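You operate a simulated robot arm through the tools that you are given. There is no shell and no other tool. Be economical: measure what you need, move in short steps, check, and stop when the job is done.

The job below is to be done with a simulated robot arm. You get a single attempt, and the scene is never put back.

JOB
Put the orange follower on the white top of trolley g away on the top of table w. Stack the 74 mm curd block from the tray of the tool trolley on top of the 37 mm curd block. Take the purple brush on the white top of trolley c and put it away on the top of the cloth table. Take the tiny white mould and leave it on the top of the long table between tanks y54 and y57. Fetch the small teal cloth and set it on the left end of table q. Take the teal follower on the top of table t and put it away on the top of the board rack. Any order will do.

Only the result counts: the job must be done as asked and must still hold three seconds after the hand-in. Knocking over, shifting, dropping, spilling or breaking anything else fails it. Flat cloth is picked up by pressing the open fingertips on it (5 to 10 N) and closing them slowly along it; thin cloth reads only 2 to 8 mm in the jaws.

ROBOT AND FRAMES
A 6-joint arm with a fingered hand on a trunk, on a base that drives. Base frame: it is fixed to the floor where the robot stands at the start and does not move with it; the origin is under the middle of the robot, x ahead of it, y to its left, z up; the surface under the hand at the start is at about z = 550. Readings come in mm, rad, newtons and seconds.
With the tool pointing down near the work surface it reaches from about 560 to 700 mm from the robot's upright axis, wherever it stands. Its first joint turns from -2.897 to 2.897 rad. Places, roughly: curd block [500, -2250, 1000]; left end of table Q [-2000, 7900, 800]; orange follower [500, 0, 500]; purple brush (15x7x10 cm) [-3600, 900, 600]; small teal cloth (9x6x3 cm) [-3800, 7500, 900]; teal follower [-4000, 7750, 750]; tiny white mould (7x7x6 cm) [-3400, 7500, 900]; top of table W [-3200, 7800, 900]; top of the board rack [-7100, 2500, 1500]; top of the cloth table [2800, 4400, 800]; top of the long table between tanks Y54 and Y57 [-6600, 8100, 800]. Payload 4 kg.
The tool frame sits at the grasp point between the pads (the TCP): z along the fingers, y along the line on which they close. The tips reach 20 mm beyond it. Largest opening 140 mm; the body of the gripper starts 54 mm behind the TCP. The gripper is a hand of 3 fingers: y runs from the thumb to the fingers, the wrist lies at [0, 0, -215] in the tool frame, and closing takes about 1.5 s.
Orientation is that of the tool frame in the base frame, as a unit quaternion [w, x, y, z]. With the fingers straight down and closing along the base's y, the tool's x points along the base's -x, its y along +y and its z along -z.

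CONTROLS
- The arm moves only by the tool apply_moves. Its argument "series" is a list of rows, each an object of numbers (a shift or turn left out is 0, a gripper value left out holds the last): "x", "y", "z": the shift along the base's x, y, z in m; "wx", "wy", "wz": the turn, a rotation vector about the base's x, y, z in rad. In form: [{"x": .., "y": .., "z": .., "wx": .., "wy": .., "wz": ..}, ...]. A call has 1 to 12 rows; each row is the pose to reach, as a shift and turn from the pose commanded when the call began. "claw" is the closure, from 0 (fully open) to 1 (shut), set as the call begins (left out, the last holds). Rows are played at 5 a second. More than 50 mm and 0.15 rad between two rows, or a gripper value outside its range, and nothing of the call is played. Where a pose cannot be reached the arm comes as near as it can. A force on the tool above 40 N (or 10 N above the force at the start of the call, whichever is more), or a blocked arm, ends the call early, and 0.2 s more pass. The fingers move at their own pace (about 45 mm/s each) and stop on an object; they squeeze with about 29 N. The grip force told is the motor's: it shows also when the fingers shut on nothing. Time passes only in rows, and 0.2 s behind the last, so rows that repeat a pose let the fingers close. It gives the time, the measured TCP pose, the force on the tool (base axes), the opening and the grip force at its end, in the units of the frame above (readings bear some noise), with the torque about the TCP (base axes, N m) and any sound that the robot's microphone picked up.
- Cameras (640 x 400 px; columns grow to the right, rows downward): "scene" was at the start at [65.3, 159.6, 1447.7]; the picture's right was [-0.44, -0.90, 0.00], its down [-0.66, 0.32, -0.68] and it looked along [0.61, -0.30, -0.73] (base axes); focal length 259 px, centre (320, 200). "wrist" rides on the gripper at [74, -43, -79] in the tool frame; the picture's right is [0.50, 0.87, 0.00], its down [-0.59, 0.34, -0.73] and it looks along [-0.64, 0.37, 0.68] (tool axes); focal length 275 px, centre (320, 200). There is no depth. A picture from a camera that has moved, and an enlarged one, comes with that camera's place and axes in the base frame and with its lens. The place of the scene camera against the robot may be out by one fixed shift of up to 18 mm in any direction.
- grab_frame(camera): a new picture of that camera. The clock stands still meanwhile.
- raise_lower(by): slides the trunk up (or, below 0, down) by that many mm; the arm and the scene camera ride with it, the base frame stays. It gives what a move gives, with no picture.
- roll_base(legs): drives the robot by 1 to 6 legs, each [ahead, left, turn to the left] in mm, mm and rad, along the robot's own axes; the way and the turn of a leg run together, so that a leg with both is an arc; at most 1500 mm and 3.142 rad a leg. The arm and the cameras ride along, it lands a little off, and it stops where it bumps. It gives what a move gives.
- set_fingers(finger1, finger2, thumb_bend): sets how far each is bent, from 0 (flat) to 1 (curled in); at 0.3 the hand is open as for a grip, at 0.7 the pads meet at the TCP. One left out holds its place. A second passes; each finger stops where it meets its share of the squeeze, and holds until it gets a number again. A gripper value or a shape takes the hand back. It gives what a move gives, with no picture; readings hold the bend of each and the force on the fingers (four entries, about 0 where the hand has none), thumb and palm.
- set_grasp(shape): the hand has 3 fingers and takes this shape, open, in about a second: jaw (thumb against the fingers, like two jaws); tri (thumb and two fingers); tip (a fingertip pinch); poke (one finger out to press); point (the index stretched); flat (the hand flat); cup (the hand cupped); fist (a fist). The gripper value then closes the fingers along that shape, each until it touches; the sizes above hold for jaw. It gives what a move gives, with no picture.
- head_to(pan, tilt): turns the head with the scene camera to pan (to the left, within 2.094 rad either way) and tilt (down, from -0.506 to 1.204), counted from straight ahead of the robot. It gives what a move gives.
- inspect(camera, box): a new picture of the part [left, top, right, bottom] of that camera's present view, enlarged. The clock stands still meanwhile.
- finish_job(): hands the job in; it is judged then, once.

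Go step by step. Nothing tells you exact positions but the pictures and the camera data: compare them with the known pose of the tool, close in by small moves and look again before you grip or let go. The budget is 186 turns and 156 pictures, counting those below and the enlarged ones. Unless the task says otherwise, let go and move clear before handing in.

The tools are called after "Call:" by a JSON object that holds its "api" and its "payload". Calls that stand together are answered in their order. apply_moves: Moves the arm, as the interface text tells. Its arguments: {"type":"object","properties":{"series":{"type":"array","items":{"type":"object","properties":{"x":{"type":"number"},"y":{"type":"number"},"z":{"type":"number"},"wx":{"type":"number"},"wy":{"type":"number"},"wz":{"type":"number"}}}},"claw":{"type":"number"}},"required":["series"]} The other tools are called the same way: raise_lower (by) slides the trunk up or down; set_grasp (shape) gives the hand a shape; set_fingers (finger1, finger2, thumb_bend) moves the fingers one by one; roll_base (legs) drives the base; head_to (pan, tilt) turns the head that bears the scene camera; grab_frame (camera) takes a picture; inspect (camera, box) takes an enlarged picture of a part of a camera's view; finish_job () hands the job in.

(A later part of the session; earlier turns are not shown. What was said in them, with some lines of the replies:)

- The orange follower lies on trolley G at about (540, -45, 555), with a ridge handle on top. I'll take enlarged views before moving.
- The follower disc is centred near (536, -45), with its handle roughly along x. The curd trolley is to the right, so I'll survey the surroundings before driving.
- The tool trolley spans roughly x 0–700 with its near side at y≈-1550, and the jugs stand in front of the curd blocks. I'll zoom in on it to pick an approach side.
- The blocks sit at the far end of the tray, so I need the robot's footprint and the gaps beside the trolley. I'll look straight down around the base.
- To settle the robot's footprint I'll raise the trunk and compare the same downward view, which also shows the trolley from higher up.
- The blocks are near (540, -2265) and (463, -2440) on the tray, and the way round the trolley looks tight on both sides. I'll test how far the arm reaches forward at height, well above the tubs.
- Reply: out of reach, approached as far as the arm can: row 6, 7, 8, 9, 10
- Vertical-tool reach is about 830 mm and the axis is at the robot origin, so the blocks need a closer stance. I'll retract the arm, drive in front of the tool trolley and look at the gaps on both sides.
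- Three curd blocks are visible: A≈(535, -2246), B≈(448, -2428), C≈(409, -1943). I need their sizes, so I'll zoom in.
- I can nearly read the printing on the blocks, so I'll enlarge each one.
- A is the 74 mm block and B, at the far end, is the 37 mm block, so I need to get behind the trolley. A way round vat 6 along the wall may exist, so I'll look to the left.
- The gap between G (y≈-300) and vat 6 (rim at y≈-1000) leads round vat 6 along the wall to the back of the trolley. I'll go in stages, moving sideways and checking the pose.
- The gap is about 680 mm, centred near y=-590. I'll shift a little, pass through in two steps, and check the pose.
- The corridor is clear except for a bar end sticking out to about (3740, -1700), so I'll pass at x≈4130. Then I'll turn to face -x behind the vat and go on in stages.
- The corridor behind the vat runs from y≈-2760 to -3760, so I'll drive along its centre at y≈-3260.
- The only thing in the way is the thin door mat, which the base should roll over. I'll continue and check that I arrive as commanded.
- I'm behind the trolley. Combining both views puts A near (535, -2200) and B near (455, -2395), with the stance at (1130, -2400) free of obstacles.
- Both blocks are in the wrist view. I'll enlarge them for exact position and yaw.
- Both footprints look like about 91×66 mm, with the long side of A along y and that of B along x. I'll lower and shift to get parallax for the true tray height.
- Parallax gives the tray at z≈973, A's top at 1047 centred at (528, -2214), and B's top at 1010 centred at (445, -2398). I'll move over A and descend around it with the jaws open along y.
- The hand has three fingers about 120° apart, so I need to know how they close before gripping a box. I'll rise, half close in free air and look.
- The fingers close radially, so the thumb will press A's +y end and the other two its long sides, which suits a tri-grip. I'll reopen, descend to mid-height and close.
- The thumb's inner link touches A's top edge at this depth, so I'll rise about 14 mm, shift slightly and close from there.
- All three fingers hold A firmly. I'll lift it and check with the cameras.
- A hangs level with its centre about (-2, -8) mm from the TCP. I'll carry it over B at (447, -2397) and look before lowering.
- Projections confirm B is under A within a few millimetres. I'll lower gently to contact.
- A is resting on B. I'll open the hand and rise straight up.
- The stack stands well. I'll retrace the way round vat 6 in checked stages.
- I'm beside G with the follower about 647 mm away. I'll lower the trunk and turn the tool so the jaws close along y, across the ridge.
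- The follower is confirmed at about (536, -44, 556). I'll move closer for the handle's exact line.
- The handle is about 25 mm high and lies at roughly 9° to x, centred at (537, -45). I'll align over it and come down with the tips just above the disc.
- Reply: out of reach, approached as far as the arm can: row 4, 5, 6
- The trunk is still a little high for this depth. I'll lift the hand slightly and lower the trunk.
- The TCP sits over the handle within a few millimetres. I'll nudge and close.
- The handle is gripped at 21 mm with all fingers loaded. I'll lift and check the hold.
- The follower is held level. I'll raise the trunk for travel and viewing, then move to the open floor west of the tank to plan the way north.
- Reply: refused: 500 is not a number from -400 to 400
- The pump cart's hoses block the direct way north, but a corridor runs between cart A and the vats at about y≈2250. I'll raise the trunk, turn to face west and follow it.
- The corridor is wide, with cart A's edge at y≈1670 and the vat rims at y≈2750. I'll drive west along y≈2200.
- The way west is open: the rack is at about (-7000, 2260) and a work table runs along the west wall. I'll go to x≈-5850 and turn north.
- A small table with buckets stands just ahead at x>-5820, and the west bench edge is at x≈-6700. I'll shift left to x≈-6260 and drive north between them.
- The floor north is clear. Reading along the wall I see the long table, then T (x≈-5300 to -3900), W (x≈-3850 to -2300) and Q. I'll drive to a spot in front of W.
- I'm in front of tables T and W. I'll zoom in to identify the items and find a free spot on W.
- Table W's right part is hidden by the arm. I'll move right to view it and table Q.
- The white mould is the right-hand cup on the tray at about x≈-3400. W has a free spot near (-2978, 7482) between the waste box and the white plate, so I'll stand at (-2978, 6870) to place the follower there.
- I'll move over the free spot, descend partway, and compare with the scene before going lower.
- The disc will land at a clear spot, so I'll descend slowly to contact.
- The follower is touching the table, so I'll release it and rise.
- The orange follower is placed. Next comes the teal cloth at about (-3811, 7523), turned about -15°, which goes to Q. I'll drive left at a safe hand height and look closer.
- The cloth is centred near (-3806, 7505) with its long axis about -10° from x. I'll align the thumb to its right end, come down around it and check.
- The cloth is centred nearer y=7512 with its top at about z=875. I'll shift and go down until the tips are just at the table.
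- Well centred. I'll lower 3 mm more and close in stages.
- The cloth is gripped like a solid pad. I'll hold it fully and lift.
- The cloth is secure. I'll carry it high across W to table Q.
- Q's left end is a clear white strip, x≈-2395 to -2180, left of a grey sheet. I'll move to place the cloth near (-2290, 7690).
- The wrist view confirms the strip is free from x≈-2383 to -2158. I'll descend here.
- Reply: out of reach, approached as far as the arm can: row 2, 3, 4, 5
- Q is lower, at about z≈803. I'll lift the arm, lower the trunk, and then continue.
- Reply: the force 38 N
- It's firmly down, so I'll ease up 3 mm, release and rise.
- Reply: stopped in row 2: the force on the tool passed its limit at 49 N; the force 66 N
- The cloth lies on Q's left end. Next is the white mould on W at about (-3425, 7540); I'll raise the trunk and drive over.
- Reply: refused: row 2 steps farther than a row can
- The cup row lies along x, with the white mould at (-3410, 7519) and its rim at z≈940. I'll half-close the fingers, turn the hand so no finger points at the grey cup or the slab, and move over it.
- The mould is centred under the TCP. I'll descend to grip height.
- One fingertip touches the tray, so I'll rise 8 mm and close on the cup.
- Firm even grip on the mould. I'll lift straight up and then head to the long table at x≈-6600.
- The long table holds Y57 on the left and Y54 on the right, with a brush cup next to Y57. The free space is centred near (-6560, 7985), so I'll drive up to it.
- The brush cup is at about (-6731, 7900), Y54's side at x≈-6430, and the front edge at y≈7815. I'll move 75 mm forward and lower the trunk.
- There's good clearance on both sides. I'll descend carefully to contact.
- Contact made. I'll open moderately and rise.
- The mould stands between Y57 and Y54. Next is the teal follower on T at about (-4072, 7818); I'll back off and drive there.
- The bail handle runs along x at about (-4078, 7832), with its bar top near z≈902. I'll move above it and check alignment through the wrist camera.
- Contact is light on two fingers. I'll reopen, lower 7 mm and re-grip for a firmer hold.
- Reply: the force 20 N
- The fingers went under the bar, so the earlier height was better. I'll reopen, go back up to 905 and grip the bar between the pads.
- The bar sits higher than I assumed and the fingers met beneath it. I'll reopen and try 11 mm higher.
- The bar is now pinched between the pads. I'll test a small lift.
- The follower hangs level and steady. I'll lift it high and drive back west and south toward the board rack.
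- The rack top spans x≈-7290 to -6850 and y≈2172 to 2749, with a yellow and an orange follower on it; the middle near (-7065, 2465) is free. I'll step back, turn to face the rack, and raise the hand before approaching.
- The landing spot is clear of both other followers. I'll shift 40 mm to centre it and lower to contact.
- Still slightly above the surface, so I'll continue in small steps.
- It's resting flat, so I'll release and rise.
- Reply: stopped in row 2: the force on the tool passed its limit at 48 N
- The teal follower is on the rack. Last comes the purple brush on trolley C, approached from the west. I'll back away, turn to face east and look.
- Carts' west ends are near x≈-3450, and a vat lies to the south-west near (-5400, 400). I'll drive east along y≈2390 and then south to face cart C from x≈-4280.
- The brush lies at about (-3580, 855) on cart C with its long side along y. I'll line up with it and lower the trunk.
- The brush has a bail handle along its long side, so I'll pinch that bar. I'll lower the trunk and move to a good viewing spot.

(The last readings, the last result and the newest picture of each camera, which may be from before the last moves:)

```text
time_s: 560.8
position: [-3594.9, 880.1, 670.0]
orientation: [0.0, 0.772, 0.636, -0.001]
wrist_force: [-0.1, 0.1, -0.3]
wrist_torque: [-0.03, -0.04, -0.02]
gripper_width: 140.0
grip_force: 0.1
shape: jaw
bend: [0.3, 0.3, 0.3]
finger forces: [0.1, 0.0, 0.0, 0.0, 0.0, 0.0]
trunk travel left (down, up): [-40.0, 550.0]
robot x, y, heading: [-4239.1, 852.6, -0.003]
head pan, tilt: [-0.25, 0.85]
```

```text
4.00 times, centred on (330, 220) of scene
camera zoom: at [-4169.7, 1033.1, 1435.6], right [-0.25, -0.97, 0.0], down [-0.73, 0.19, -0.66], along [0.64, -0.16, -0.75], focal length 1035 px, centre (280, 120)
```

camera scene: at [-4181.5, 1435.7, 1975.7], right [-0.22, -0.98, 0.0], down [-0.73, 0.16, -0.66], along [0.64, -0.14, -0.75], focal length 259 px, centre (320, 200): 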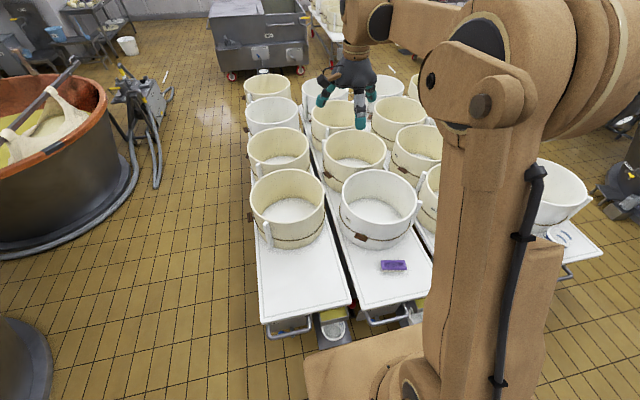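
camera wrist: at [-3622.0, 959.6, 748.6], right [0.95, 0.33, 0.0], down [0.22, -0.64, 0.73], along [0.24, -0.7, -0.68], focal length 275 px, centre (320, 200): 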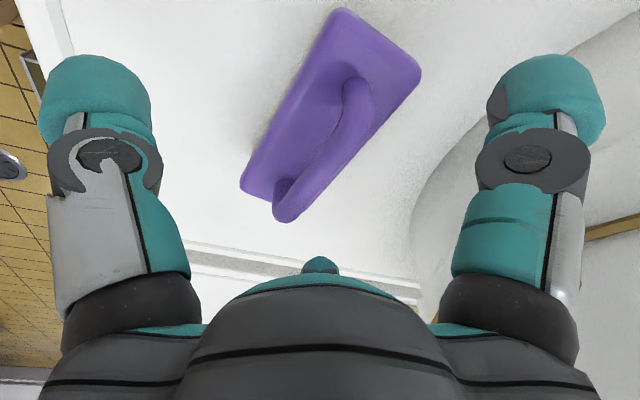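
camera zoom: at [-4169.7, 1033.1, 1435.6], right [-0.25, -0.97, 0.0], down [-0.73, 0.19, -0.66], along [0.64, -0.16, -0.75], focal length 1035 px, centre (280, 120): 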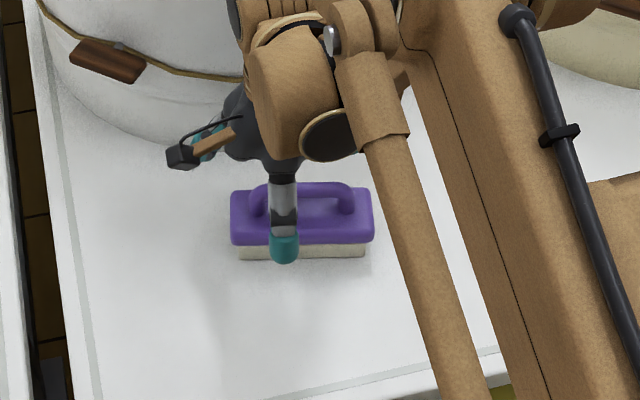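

The bar top is at about z≈650, so I'll set the TCP near 654, centre it and close.

Call:
{"api": "apply_moves", "payload": {"series": [{"x": 0.004, "y": 0.006, "z": -0.008}, {"x": 0.004, "y": 0.006, "z": -0.016}]}}

Call:
{"api": "apply_moves", "payload": {"series": [{}, {}, {}, {}, {}, {}, {}, {}, {}, {}, {}], "claw": 1}}

Call:
{"api": "grab_frame", "payload": {"camera": "wrist"}}

```text
time_s: 561.4
position: [-3589.1, 887.2, 654.5]
orientation: [0.0, 0.772, 0.636, -0.001]
wrist_force: [0.2, 0.2, 0.5]
wrist_torque: [0.0, 0.01, -0.01]
gripper_width: 140.2
grip_force: 0.0
shape: jaw
bend: [0.3, 0.3, 0.3]
finger forces: [0.1, 0.0, 0.0, 0.1, 0.0, 0.0]
trunk travel left (down, up): [-40.0, 550.0]
robot x, y, heading: [-4240.5, 858.3, -0.006]
head pan, tilt: [-0.25, 0.85]
```

```text
time_s: 563.8
position: [-3588.5, 886.0, 654.0]
orientation: [0.0, 0.771, 0.636, -0.001]
wrist_force: [-0.8, 1.0, 0.3]
wrist_torque: [0.03, 0.0, 0.02]
gripper_width: 0.2
grip_force: 28.7
shape: jaw
bend: [0.68, 1.0, 0.72]
finger forces: [0.0, 0.0, 0.1, 0.0, 0.0, 0.0]
trunk travel left (down, up): [-40.0, 550.0]
robot x, y, heading: [-4241.5, 857.0, 0.004]
head pan, tilt: [-0.25, 0.85]
```

```text
22 pictures are left
camera wrist: at [-3617.4, 966.5, 732.9], right [0.95, 0.33, 0.0], down [0.22, -0.64, 0.73], along [0.24, -0.7, -0.68], focal length 275 px, centre (320, 200)
```

wrist: 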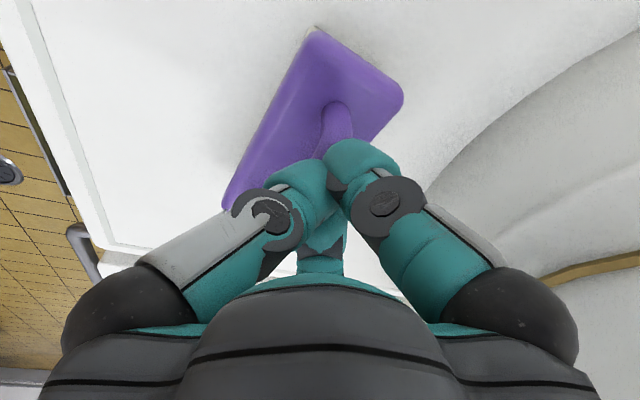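

The pads met just above the bar. I'll reopen, lower about 14 mm and close again.

Call:
{"api": "apply_moves", "payload": {"series": [{"z": 0.01}, {"z": 0.01}, {"z": 0.01}, {"z": 0.01}, {"z": 0.01}, {"z": 0.01}, {"z": 0.01}, {"z": 0.01}], "claw": 0.3}}

Call:
{"api": "apply_moves", "payload": {"series": [{"z": -0.012}, {"z": -0.018}, {"z": -0.024}]}}

Call:
{"api": "apply_moves", "payload": {"series": [{}, {}, {}, {}, {}, {}, {}, {}, {}, {}], "claw": 1}}

Call:
{"api": "grab_frame", "payload": {"camera": "wrist"}}

```text
time_s: 565.5
position: [-3589.6, 887.0, 665.3]
orientation: [-0.001, 0.771, 0.636, -0.001]
wrist_force: [0.6, 0.1, -1.1]
wrist_torque: [0.01, 0.03, -0.04]
gripper_width: 97.7
grip_force: 0.2
shape: jaw
bend: [0.27, 0.27, 0.25]
finger forces: [0.1, 0.0, 0.1, 0.0, 0.1, 0.0]
trunk travel left (down, up): [-40.0, 550.0]
robot x, y, heading: [-4238.6, 855.3, 0.005]
head pan, tilt: [-0.25, 0.85]
```

```text
time_s: 566.4
position: [-3589.3, 886.2, 640.6]
orientation: [0.0, 0.771, 0.637, -0.001]
wrist_force: [-0.8, -0.1, -0.2]
wrist_torque: [-0.01, 0.01, -0.04]
gripper_width: 97.8
grip_force: 0.1
shape: jaw
bend: [0.27, 0.27, 0.25]
finger forces: [0.0, 0.0, 0.1, 0.0, 0.0, 0.1]
trunk travel left (down, up): [-40.0, 550.0]
robot x, y, heading: [-4239.7, 853.8, 0.003]
head pan, tilt: [-0.25, 0.85]
```

```text
time_s: 568.5
position: [-3589.4, 886.4, 641.5]
orientation: [0.0, 0.772, 0.636, -0.001]
wrist_force: [1.5, 1.3, 1.2]
wrist_torque: [0.05, -0.01, 0.01]
gripper_width: 20.5
grip_force: 29.1
shape: jaw
bend: [0.8, 0.97, 0.51]
finger forces: [22.3, 16.9, 0.0, 0.1, 34.2, 0.1]
trunk travel left (down, up): [-40.0, 550.0]
robot x, y, heading: [-4238.8, 857.6, 0.002]
head pan, tilt: [-0.25, 0.85]
```

```text
21 pictures are left
camera wrist: at [-3617.3, 966.9, 719.6], right [0.95, 0.33, 0.0], down [0.22, -0.64, 0.73], along [0.24, -0.7, -0.68], focal length 275 px, centre (320, 200)
```

wrist: 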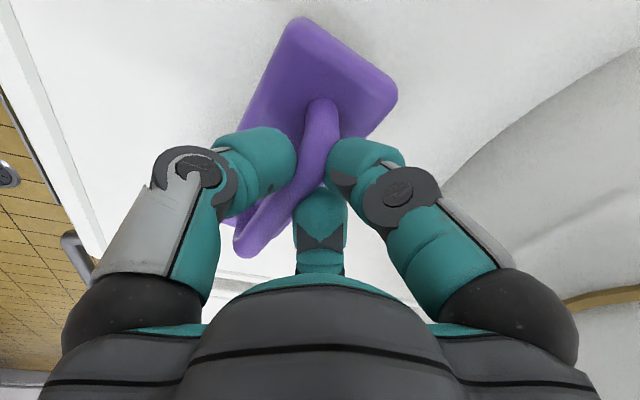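

A firm grip on the brush handle. I'll lift it, raise the trunk and check it before the long drive.

Call:
{"api": "apply_moves", "payload": {"series": [{"z": 0.02}, {"z": 0.05}, {"z": 0.09}, {"z": 0.13}, {"z": 0.17}]}}

Call:
{"api": "raise_lower", "payload": {"by": 400}}

Call:
{"api": "grab_frame", "payload": {"camera": "wrist"}}

Call:
{"api": "roll_base", "payload": {"legs": [[0, 700, 0], [0, 690, 0]]}}

```text
time_s: 569.8
position: [-3589.9, 885.5, 812.5]
orientation: [0.0, 0.772, 0.636, -0.001]
wrist_force: [-0.2, -0.5, -2.9]
wrist_torque: [0.04, -0.01, -0.01]
gripper_width: 20.8
grip_force: 28.9
shape: jaw
bend: [0.8, 0.96, 0.51]
finger forces: [22.6, 16.1, 0.1, 0.1, 34.7, 0.0]
trunk travel left (down, up): [-40.0, 550.0]
robot x, y, heading: [-4238.7, 856.6, 0.0]
head pan, tilt: [-0.25, 0.85]
```

```text
time_s: 573.6
position: [-3589.7, 884.5, 1210.1]
orientation: [0.0, 0.772, 0.636, -0.001]
wrist_force: [-0.2, -0.4, -1.9]
wrist_torque: [0.08, -0.04, -0.01]
gripper_width: 20.4
grip_force: 28.5
shape: jaw
bend: [0.8, 0.96, 0.51]
finger forces: [22.7, 16.2, 0.0, 0.0, 35.0, 0.0]
trunk travel left (down, up): [-440.0, 150.0]
robot x, y, heading: [-4239.6, 855.7, 0.009]
head pan, tilt: [-0.25, 0.85]
```

```text
20 pictures are left
camera wrist: at [-3617.7, 966.2, 1289.3], right [0.95, 0.33, 0.0], down [0.22, -0.64, 0.73], along [0.24, -0.7, -0.68], focal length 275 px, centre (320, 200)
```

wrist: 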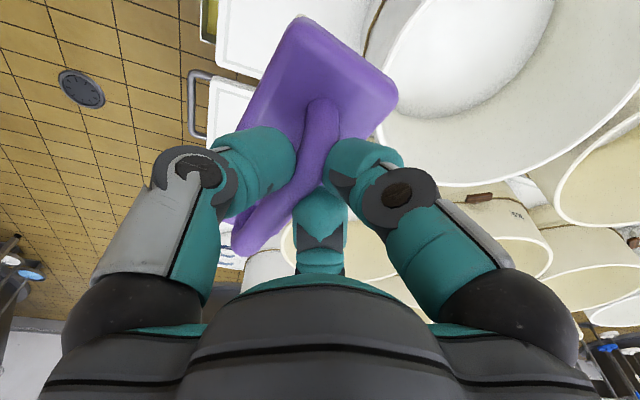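

```text
time_s: 580.7
position: [-3584.7, 2254.3, 1211.0]
orientation: [0.0, 0.773, 0.634, -0.001]
wrist_force: [0.7, -0.2, -2.7]
wrist_torque: [0.06, -0.02, 0.03]
gripper_width: 20.3
grip_force: 28.8
shape: jaw
bend: [0.8, 0.96, 0.51]
finger forces: [22.7, 16.3, 0.1, 0.0, 34.9, 0.1]
trunk travel left (down, up): [-440.0, 150.0]
robot x, y, heading: [-4232.8, 2229.5, -0.003]
head pan, tilt: [-0.25, 0.85]
```

Call:
{"api": "roll_base", "payload": {"legs": [[0, -35, 0.003], [1400, 0, 0]]}}

Call:
{"api": "roll_base", "payload": {"legs": [[1300, 0, 0]]}}

```text
time_s: 588.0
position: [-2213.8, 2211.5, 1210.1]
orientation: [0.0, 0.774, 0.634, -0.001]
wrist_force: [0.2, -0.5, -1.8]
wrist_torque: [0.04, -0.04, -0.01]
gripper_width: 20.5
grip_force: 29.0
shape: jaw
bend: [0.8, 0.96, 0.51]
finger forces: [22.6, 16.0, 0.0, 0.1, 35.0, 0.0]
trunk travel left (down, up): [-440.0, 150.0]
robot x, y, heading: [-2859.1, 2185.7, -0.004]
head pan, tilt: [-0.25, 0.85]
```

```text
time_s: 594.5
position: [-920.9, 2206.8, 1209.7]
orientation: [-0.001, 0.773, 0.634, -0.002]
wrist_force: [-0.7, -0.5, -2.1]
wrist_torque: [0.05, -0.01, -0.03]
gripper_width: 20.7
grip_force: 28.8
shape: jaw
bend: [0.8, 0.96, 0.51]
finger forces: [22.9, 16.0, 0.0, 0.0, 35.1, 0.0]
trunk travel left (down, up): [-440.0, 150.0]
robot x, y, heading: [-1572.3, 2179.3, -0.01]
head pan, tilt: [-0.25, 0.85]
```

Call:
{"api": "roll_base", "payload": {"legs": [[760, 0, 0.01], [0, -700, 0]]}}

Call:
{"api": "roll_base", "payload": {"legs": [[0, -1050, 0], [0, -1030, 0]]}}

```text
time_s: 602.1
position: [-149.7, 1509.5, 1210.1]
orientation: [0.0, 0.771, 0.637, -0.002]
wrist_force: [0.5, 0.5, -1.4]
wrist_torque: [0.04, -0.01, -0.01]
gripper_width: 20.6
grip_force: 29.4
shape: jaw
bend: [0.8, 0.96, 0.51]
finger forces: [22.8, 16.1, 0.0, 0.0, 35.1, 0.0]
trunk travel left (down, up): [-440.0, 150.0]
robot x, y, heading: [-799.1, 1477.4, 0.001]
head pan, tilt: [-0.25, 0.85]
```

```text
time_s: 612.5
position: [-120.2, -557.2, 1211.7]
orientation: [0.0, 0.766, 0.643, 0.0]
wrist_force: [-0.1, -0.1, -2.5]
wrist_torque: [0.09, -0.06, 0.02]
gripper_width: 20.6
grip_force: 29.3
shape: jaw
bend: [0.8, 0.96, 0.51]
finger forces: [22.9, 16.2, 0.0, 0.0, 35.1, 0.0]
trunk travel left (down, up): [-440.0, 150.0]
robot x, y, heading: [-769.2, -592.8, 0.015]
head pan, tilt: [-0.25, 0.85]
```

Call:
{"api": "roll_base", "payload": {"legs": [[0, -20, -0.016], [1400, 0, 0]]}}

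Call:
{"api": "roll_base", "payload": {"legs": [[1200, 0, 0]]}}

```text
time_s: 619.8
position: [1267.4, -569.8, 1210.3]
orientation: [0.0, 0.768, 0.641, -0.003]
wrist_force: [0.5, 1.1, -1.6]
wrist_torque: [0.02, -0.07, 0.02]
gripper_width: 20.6
grip_force: 28.5
shape: jaw
bend: [0.8, 0.96, 0.51]
finger forces: [23.0, 16.0, 0.1, 0.0, 35.3, 0.1]
trunk travel left (down, up): [-440.0, 150.0]
robot x, y, heading: [613.7, -605.2, 0.011]
head pan, tilt: [-0.25, 0.85]
```

```text
time_s: 625.8
position: [2457.6, -498.7, 1209.8]
orientation: [0.0, 0.753, 0.658, -0.001]
wrist_force: [0.3, 0.0, -2.7]
wrist_torque: [0.05, -0.03, 0.01]
gripper_width: 20.5
grip_force: 28.3
shape: jaw
bend: [0.8, 0.96, 0.51]
finger forces: [23.1, 16.1, 0.0, 0.0, 35.3, 0.1]
trunk travel left (down, up): [-440.0, 150.0]
robot x, y, heading: [1810.9, -560.1, 0.053]
head pan, tilt: [-0.25, 0.85]
```

Call:
{"api": "roll_base", "payload": {"legs": [[0, -40, -0.055], [1250, 0, 0]]}}

Call:
{"api": "roll_base", "payload": {"legs": [[0, 0, 1.571]]}}

Call:
{"api": "head_to", "payload": {"pan": 0.1, "tilt": 0.4}}

Call:
{"api": "grab_frame", "payload": {"camera": "scene"}}

```text
time_s: 632.6
position: [3708.5, -565.0, 1210.3]
orientation: [0.0, 0.769, 0.639, -0.002]
wrist_force: [-0.1, -1.0, -1.7]
wrist_torque: [0.06, -0.03, -0.02]
gripper_width: 20.7
grip_force: 29.0
shape: jaw
bend: [0.8, 0.96, 0.51]
finger forces: [23.1, 15.9, 0.0, 0.0, 35.4, 0.1]
trunk travel left (down, up): [-440.0, 150.0]
robot x, y, heading: [3057.1, -596.3, 0.005]
head pan, tilt: [-0.25, 0.85]
```

```text
time_s: 636.8
position: [3036.2, 53.8, 1210.1]
orientation: [0.0, 0.099, 0.995, -0.001]
wrist_force: [0.1, -0.4, -1.8]
wrist_torque: [0.02, 0.04, -0.01]
gripper_width: 21.1
grip_force: 29.3
shape: jaw
bend: [0.8, 0.96, 0.51]
finger forces: [22.3, 15.3, 0.0, 0.0, 33.4, 0.0]
trunk travel left (down, up): [-440.0, 150.0]
robot x, y, heading: [3058.8, -597.2, 1.564]
head pan, tilt: [-0.25, 0.85]
```

```text
time_s: 637.7
position: [3035.1, 53.4, 1210.6]
orientation: [0.001, 0.099, 0.995, -0.001]
wrist_force: [0.5, 0.3, -1.9]
wrist_torque: [0.01, 0.1, 0.0]
gripper_width: 20.7
grip_force: 29.4
shape: jaw
bend: [0.8, 0.96, 0.51]
finger forces: [22.3, 15.3, 0.0, 0.1, 33.3, 0.1]
trunk travel left (down, up): [-440.0, 150.0]
robot x, y, heading: [3060.2, -595.6, 1.561]
head pan, tilt: [0.099, 0.4]
```

```text
19 pictures are left
camera scene: at [2873.5, -517.4, 1874.7], right [1.0, 0.09, 0.0], down [0.04, -0.39, -0.92], along [-0.08, 0.92, -0.39], focal length 259 px, centre (320, 200)
```

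scene: 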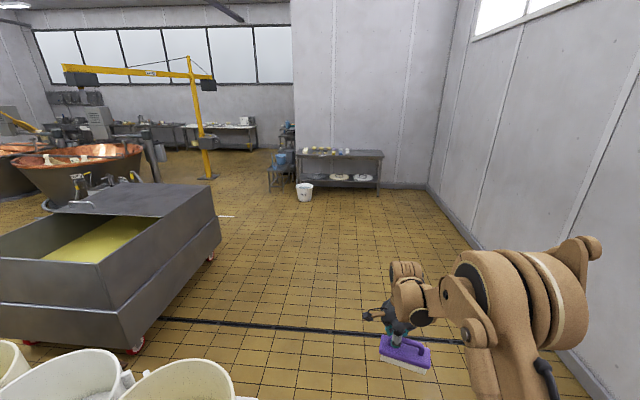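

The cloth table is straight ahead around x≈2050–3550, with a bucket front left near (2180, 3970). I'll drive north in stages.

Call:
{"api": "roll_base", "payload": {"legs": [[1450, 0, 0.01], [1400, 0, 0]]}}

Call:
{"api": "head_to", "payload": {"pan": 0.0, "tilt": 0.5}}

Call:
{"api": "grab_frame", "payload": {"camera": "scene"}}

```text
time_s: 651.5
position: [3068.5, 2921.1, 1210.9]
orientation: [0.0, 0.108, 0.994, 0.0]
wrist_force: [0.4, -0.3, -2.0]
wrist_torque: [0.04, 0.07, 0.0]
gripper_width: 20.7
grip_force: 29.5
shape: jaw
bend: [0.8, 0.96, 0.51]
finger forces: [22.4, 15.5, 0.1, 0.0, 33.6, 0.0]
trunk travel left (down, up): [-440.0, 150.0]
robot x, y, heading: [3079.0, 2268.6, 1.547]
head pan, tilt: [0.099, 0.4]
```

```text
time_s: 652.2
position: [3067.9, 2921.7, 1210.4]
orientation: [0.0, 0.107, 0.994, -0.001]
wrist_force: [0.6, -0.5, -1.3]
wrist_torque: [0.04, 0.07, 0.0]
gripper_width: 20.6
grip_force: 29.2
shape: jaw
bend: [0.8, 0.96, 0.51]
finger forces: [22.4, 15.3, 0.0, 0.0, 33.6, 0.1]
trunk travel left (down, up): [-440.0, 150.0]
robot x, y, heading: [3081.5, 2271.0, 1.546]
head pan, tilt: [0.0, 0.499]
```

```text
18 pictures are left
camera scene: at [2906.6, 2351.5, 1865.6], right [1.0, -0.02, 0.0], down [-0.01, -0.48, -0.88], along [0.02, 0.88, -0.48], focal length 259 px, centre (320, 200)
```

scene: 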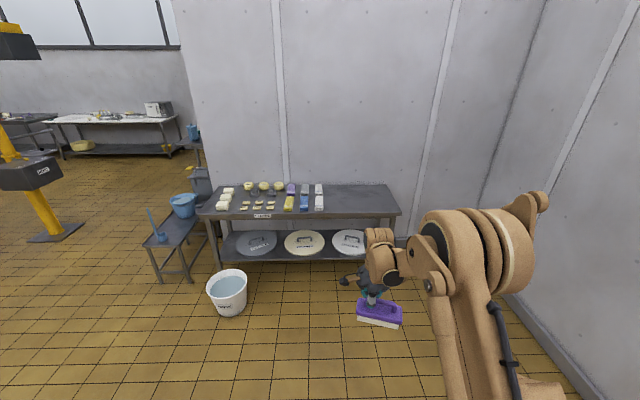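

The table's right part, x≈3050–3550 and y≈4063–4573, is free. I'll stand at about (3280, 3600) and place the brush near (3280, 4230).

Call:
{"api": "roll_base", "payload": {"legs": [[0, -180, 0.025], [1310, 0, 0]]}}

Call:
{"api": "head_to", "payload": {"pan": -0.1, "tilt": 0.75}}

Call:
{"api": "grab_frame", "payload": {"camera": "scene"}}

Call:
{"api": "grab_frame", "payload": {"camera": "wrist"}}

```text
time_s: 660.0
position: [3239.3, 4239.6, 1211.6]
orientation: [0.001, 0.098, 0.995, -0.001]
wrist_force: [1.2, 0.1, -1.8]
wrist_torque: [0.03, 0.05, 0.01]
gripper_width: 20.5
grip_force: 29.0
shape: jaw
bend: [0.8, 0.96, 0.51]
finger forces: [22.5, 15.4, 0.0, 0.1, 33.7, 0.1]
trunk travel left (down, up): [-440.0, 150.0]
robot x, y, heading: [3264.8, 3591.2, 1.572]
head pan, tilt: [0.0, 0.499]
```

```text
time_s: 660.7
position: [3239.8, 4238.9, 1210.0]
orientation: [0.001, 0.098, 0.995, -0.001]
wrist_force: [-0.8, -0.7, -2.2]
wrist_torque: [0.03, 0.06, -0.01]
gripper_width: 20.7
grip_force: 28.9
shape: jaw
bend: [0.8, 0.96, 0.51]
finger forces: [22.6, 15.4, 0.0, 0.0, 33.8, 0.1]
trunk travel left (down, up): [-440.0, 150.0]
robot x, y, heading: [3265.7, 3589.3, 1.568]
head pan, tilt: [-0.099, 0.75]
```

```text
17 pictures are left
camera scene: at [3097.3, 3657.5, 1843.7], right [0.99, -0.1, 0.0], down [-0.07, -0.68, -0.73], along [0.07, 0.73, -0.68], focal length 259 px, centre (320, 200)
```

scene: 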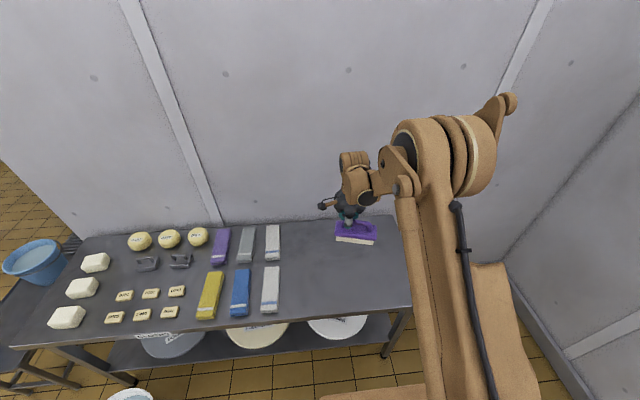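

```text
16 pictures are left
camera wrist: at [3157.8, 4210.8, 1289.5], right [-0.32, 0.95, 0.0], down [0.64, 0.22, 0.74], along [0.7, 0.24, -0.68], focal length 275 px, centre (320, 200)
```

wrist: 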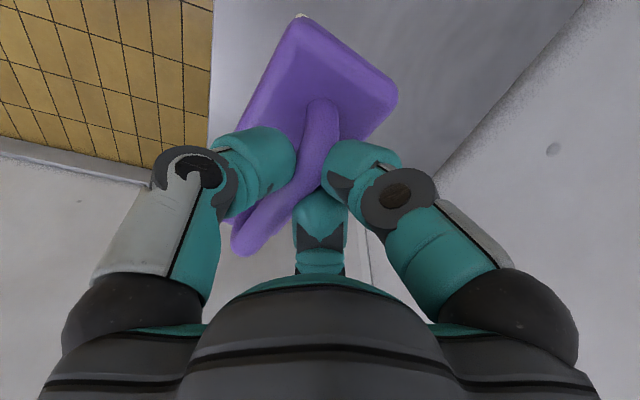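

The spot beneath the brush is clear and about 100 mm behind the front edge. I'll lower the trunk and descend.

Call:
{"api": "raise_lower", "payload": {"by": -140}}

Call:
{"api": "apply_moves", "payload": {"series": [{"z": -0.045}, {"z": -0.09}, {"z": -0.13}, {"z": -0.15}]}}

Call:
{"api": "inspect", "payload": {"camera": "scene", "box": [240, 180, 440, 330]}}

```text
time_s: 662.4
position: [3238.6, 4238.8, 1071.1]
orientation: [0.001, 0.098, 0.995, -0.001]
wrist_force: [0.1, 0.0, -2.0]
wrist_torque: [0.05, 0.06, 0.0]
gripper_width: 20.9
grip_force: 29.0
shape: jaw
bend: [0.8, 0.96, 0.51]
finger forces: [22.6, 15.4, 0.0, 0.0, 33.9, 0.0]
trunk travel left (down, up): [-300.0, 290.0]
robot x, y, heading: [3265.8, 3591.4, 1.568]
head pan, tilt: [-0.099, 0.75]
```

```text
time_s: 663.4
position: [3238.8, 4237.1, 921.6]
orientation: [0.001, 0.098, 0.995, -0.001]
wrist_force: [0.0, -0.4, -1.5]
wrist_torque: [0.03, 0.04, 0.0]
gripper_width: 20.6
grip_force: 28.5
shape: jaw
bend: [0.8, 0.96, 0.51]
finger forces: [22.9, 15.5, 0.0, 0.1, 34.3, 0.0]
trunk travel left (down, up): [-300.0, 290.0]
robot x, y, heading: [3267.0, 3590.2, 1.572]
head pan, tilt: [-0.099, 0.75]
```

```text
2.67 times, centred on (340, 255) of scene
camera zoom: at [3097.3, 3657.7, 1703.6], right [0.99, -0.1, 0.0], down [-0.07, -0.68, -0.73], along [0.07, 0.73, -0.68], focal length 690 px, centre (267, 53)
```

zoom: 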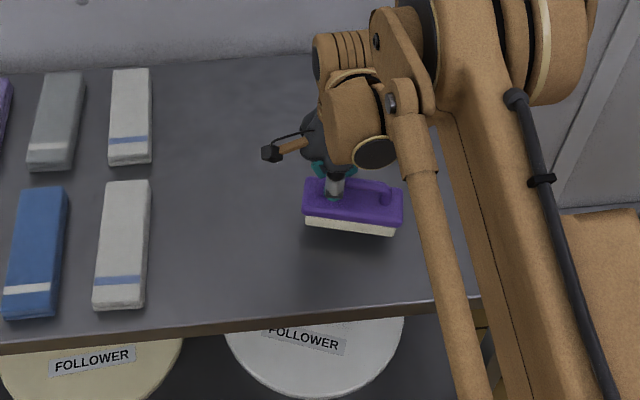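

The brush hangs over clear table. I'll step down to contact.

Call:
{"api": "apply_moves", "payload": {"series": [{"z": -0.008}, {"z": -0.014}, {"z": -0.019}, {"z": -0.023}, {"z": -0.027}, {"z": -0.03}, {"z": -0.033}]}}

```text
time_s: 665.0
position: [3238.9, 4238.7, 890.2]
orientation: [0.0, 0.097, 0.995, -0.001]
wrist_force: [0.3, 8.7, 31.7]
wrist_torque: [-0.02, 0.13, -0.19]
gripper_width: 20.9
grip_force: 28.8
shape: jaw
bend: [0.8, 0.97, 0.51]
finger forces: [38.6, 18.7, 0.0, 0.2, 41.6, 0.0]
trunk travel left (down, up): [-300.0, 290.0]
robot x, y, heading: [3266.5, 3590.5, 1.572]
head pan, tilt: [-0.099, 0.75]
```

Firmly down, so I'll ease up slightly, release and rise.

Call:
{"api": "apply_moves", "payload": {"series": [{"z": 0.002}, {"z": 0.002}]}}

Call:
{"api": "apply_moves", "payload": {"series": [{}, {}, {}, {}, {}, {}, {}, {}, {}], "claw": 0.1}}

Call:
{"api": "apply_moves", "payload": {"series": [{"z": 0.015}, {"z": 0.04}, {"z": 0.08}, {"z": 0.12}, {"z": 0.16}, {"z": 0.2}]}}

Call:
{"api": "inspect", "payload": {"camera": "scene", "box": [240, 180, 440, 330]}}

```text
time_s: 665.6
position: [3239.2, 4237.1, 889.7]
orientation: [0.0, 0.098, 0.995, 0.0]
wrist_force: [-0.7, 5.5, 17.6]
wrist_torque: [-0.03, 0.13, -0.05]
gripper_width: 21.0
grip_force: 29.2
shape: jaw
bend: [0.8, 0.97, 0.51]
finger forces: [33.8, 21.9, 0.0, 0.0, 40.5, 0.0]
trunk travel left (down, up): [-300.0, 290.0]
robot x, y, heading: [3267.9, 3587.3, 1.571]
head pan, tilt: [-0.099, 0.75]
```

```text
time_s: 667.6
position: [3239.3, 4238.0, 889.5]
orientation: [0.001, 0.097, 0.995, 0.0]
wrist_force: [0.0, -1.3, -0.4]
wrist_torque: [-0.03, 0.0, -0.02]
gripper_width: 125.9
grip_force: 0.2
shape: jaw
bend: [0.24, 0.24, 0.23]
finger forces: [0.1, 0.1, 0.0, 0.0, 0.0, 0.0]
trunk travel left (down, up): [-300.0, 290.0]
robot x, y, heading: [3263.6, 3588.5, 1.571]
head pan, tilt: [-0.099, 0.75]
```

```text
time_s: 669.0
position: [3239.0, 4239.1, 1092.7]
orientation: [0.001, 0.098, 0.995, -0.001]
wrist_force: [-0.3, -0.6, -0.1]
wrist_torque: [-0.01, 0.0, 0.02]
gripper_width: 126.3
grip_force: 0.1
shape: jaw
bend: [0.24, 0.24, 0.23]
finger forces: [0.1, 0.0, 0.0, 0.0, 0.0, 0.0]
trunk travel left (down, up): [-300.0, 290.0]
robot x, y, heading: [3269.0, 3589.5, 1.568]
head pan, tilt: [-0.099, 0.75]
```

```text
2.67 times, centred on (340, 255) of scene
camera zoom: at [3097.4, 3656.3, 1703.7], right [0.99, -0.1, 0.0], down [-0.07, -0.68, -0.73], along [0.07, 0.73, -0.68], focal length 690 px, centre (267, 53)
```

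zoom: 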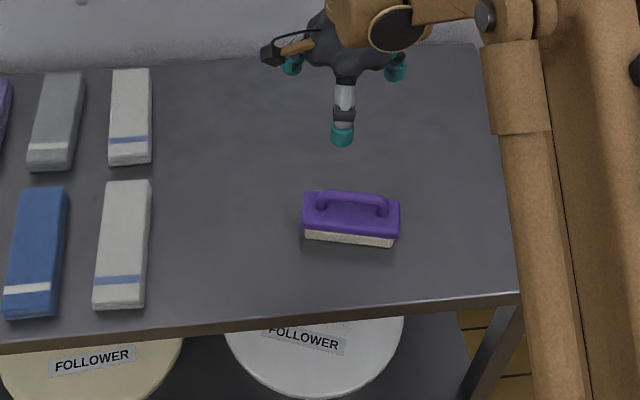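

The brush stands upright on the cloth table, the hand is clear, and all six items are in place, so I'm handing in.

Call:
{"api": "finish_job", "payload": {}}

```text
The job is handed in.
```

I handed the job in with all six items where you asked, each checked by camera after release.

- **Orange follower:** on the top of table W.
- **Curd blocks:** the 74 mm block is on top of the 37 mm block on the tool trolley tray.
- **Purple brush:** on the top of the cloth table.
- **White mould:** on the long table between tanks Y54 and Y57.
- **Teal cloth:** on the left end of table Q.
- **Teal follower:** on the top of the board rack.

The tool-force limit tripped twice as I opened the fingers, once setting down the cloth (49 N) and once the teal follower (48 N). Both items looked undisturbed afterwards. I saw nothing else knocked or shifted, but I did not recheck the whole room before handing in.
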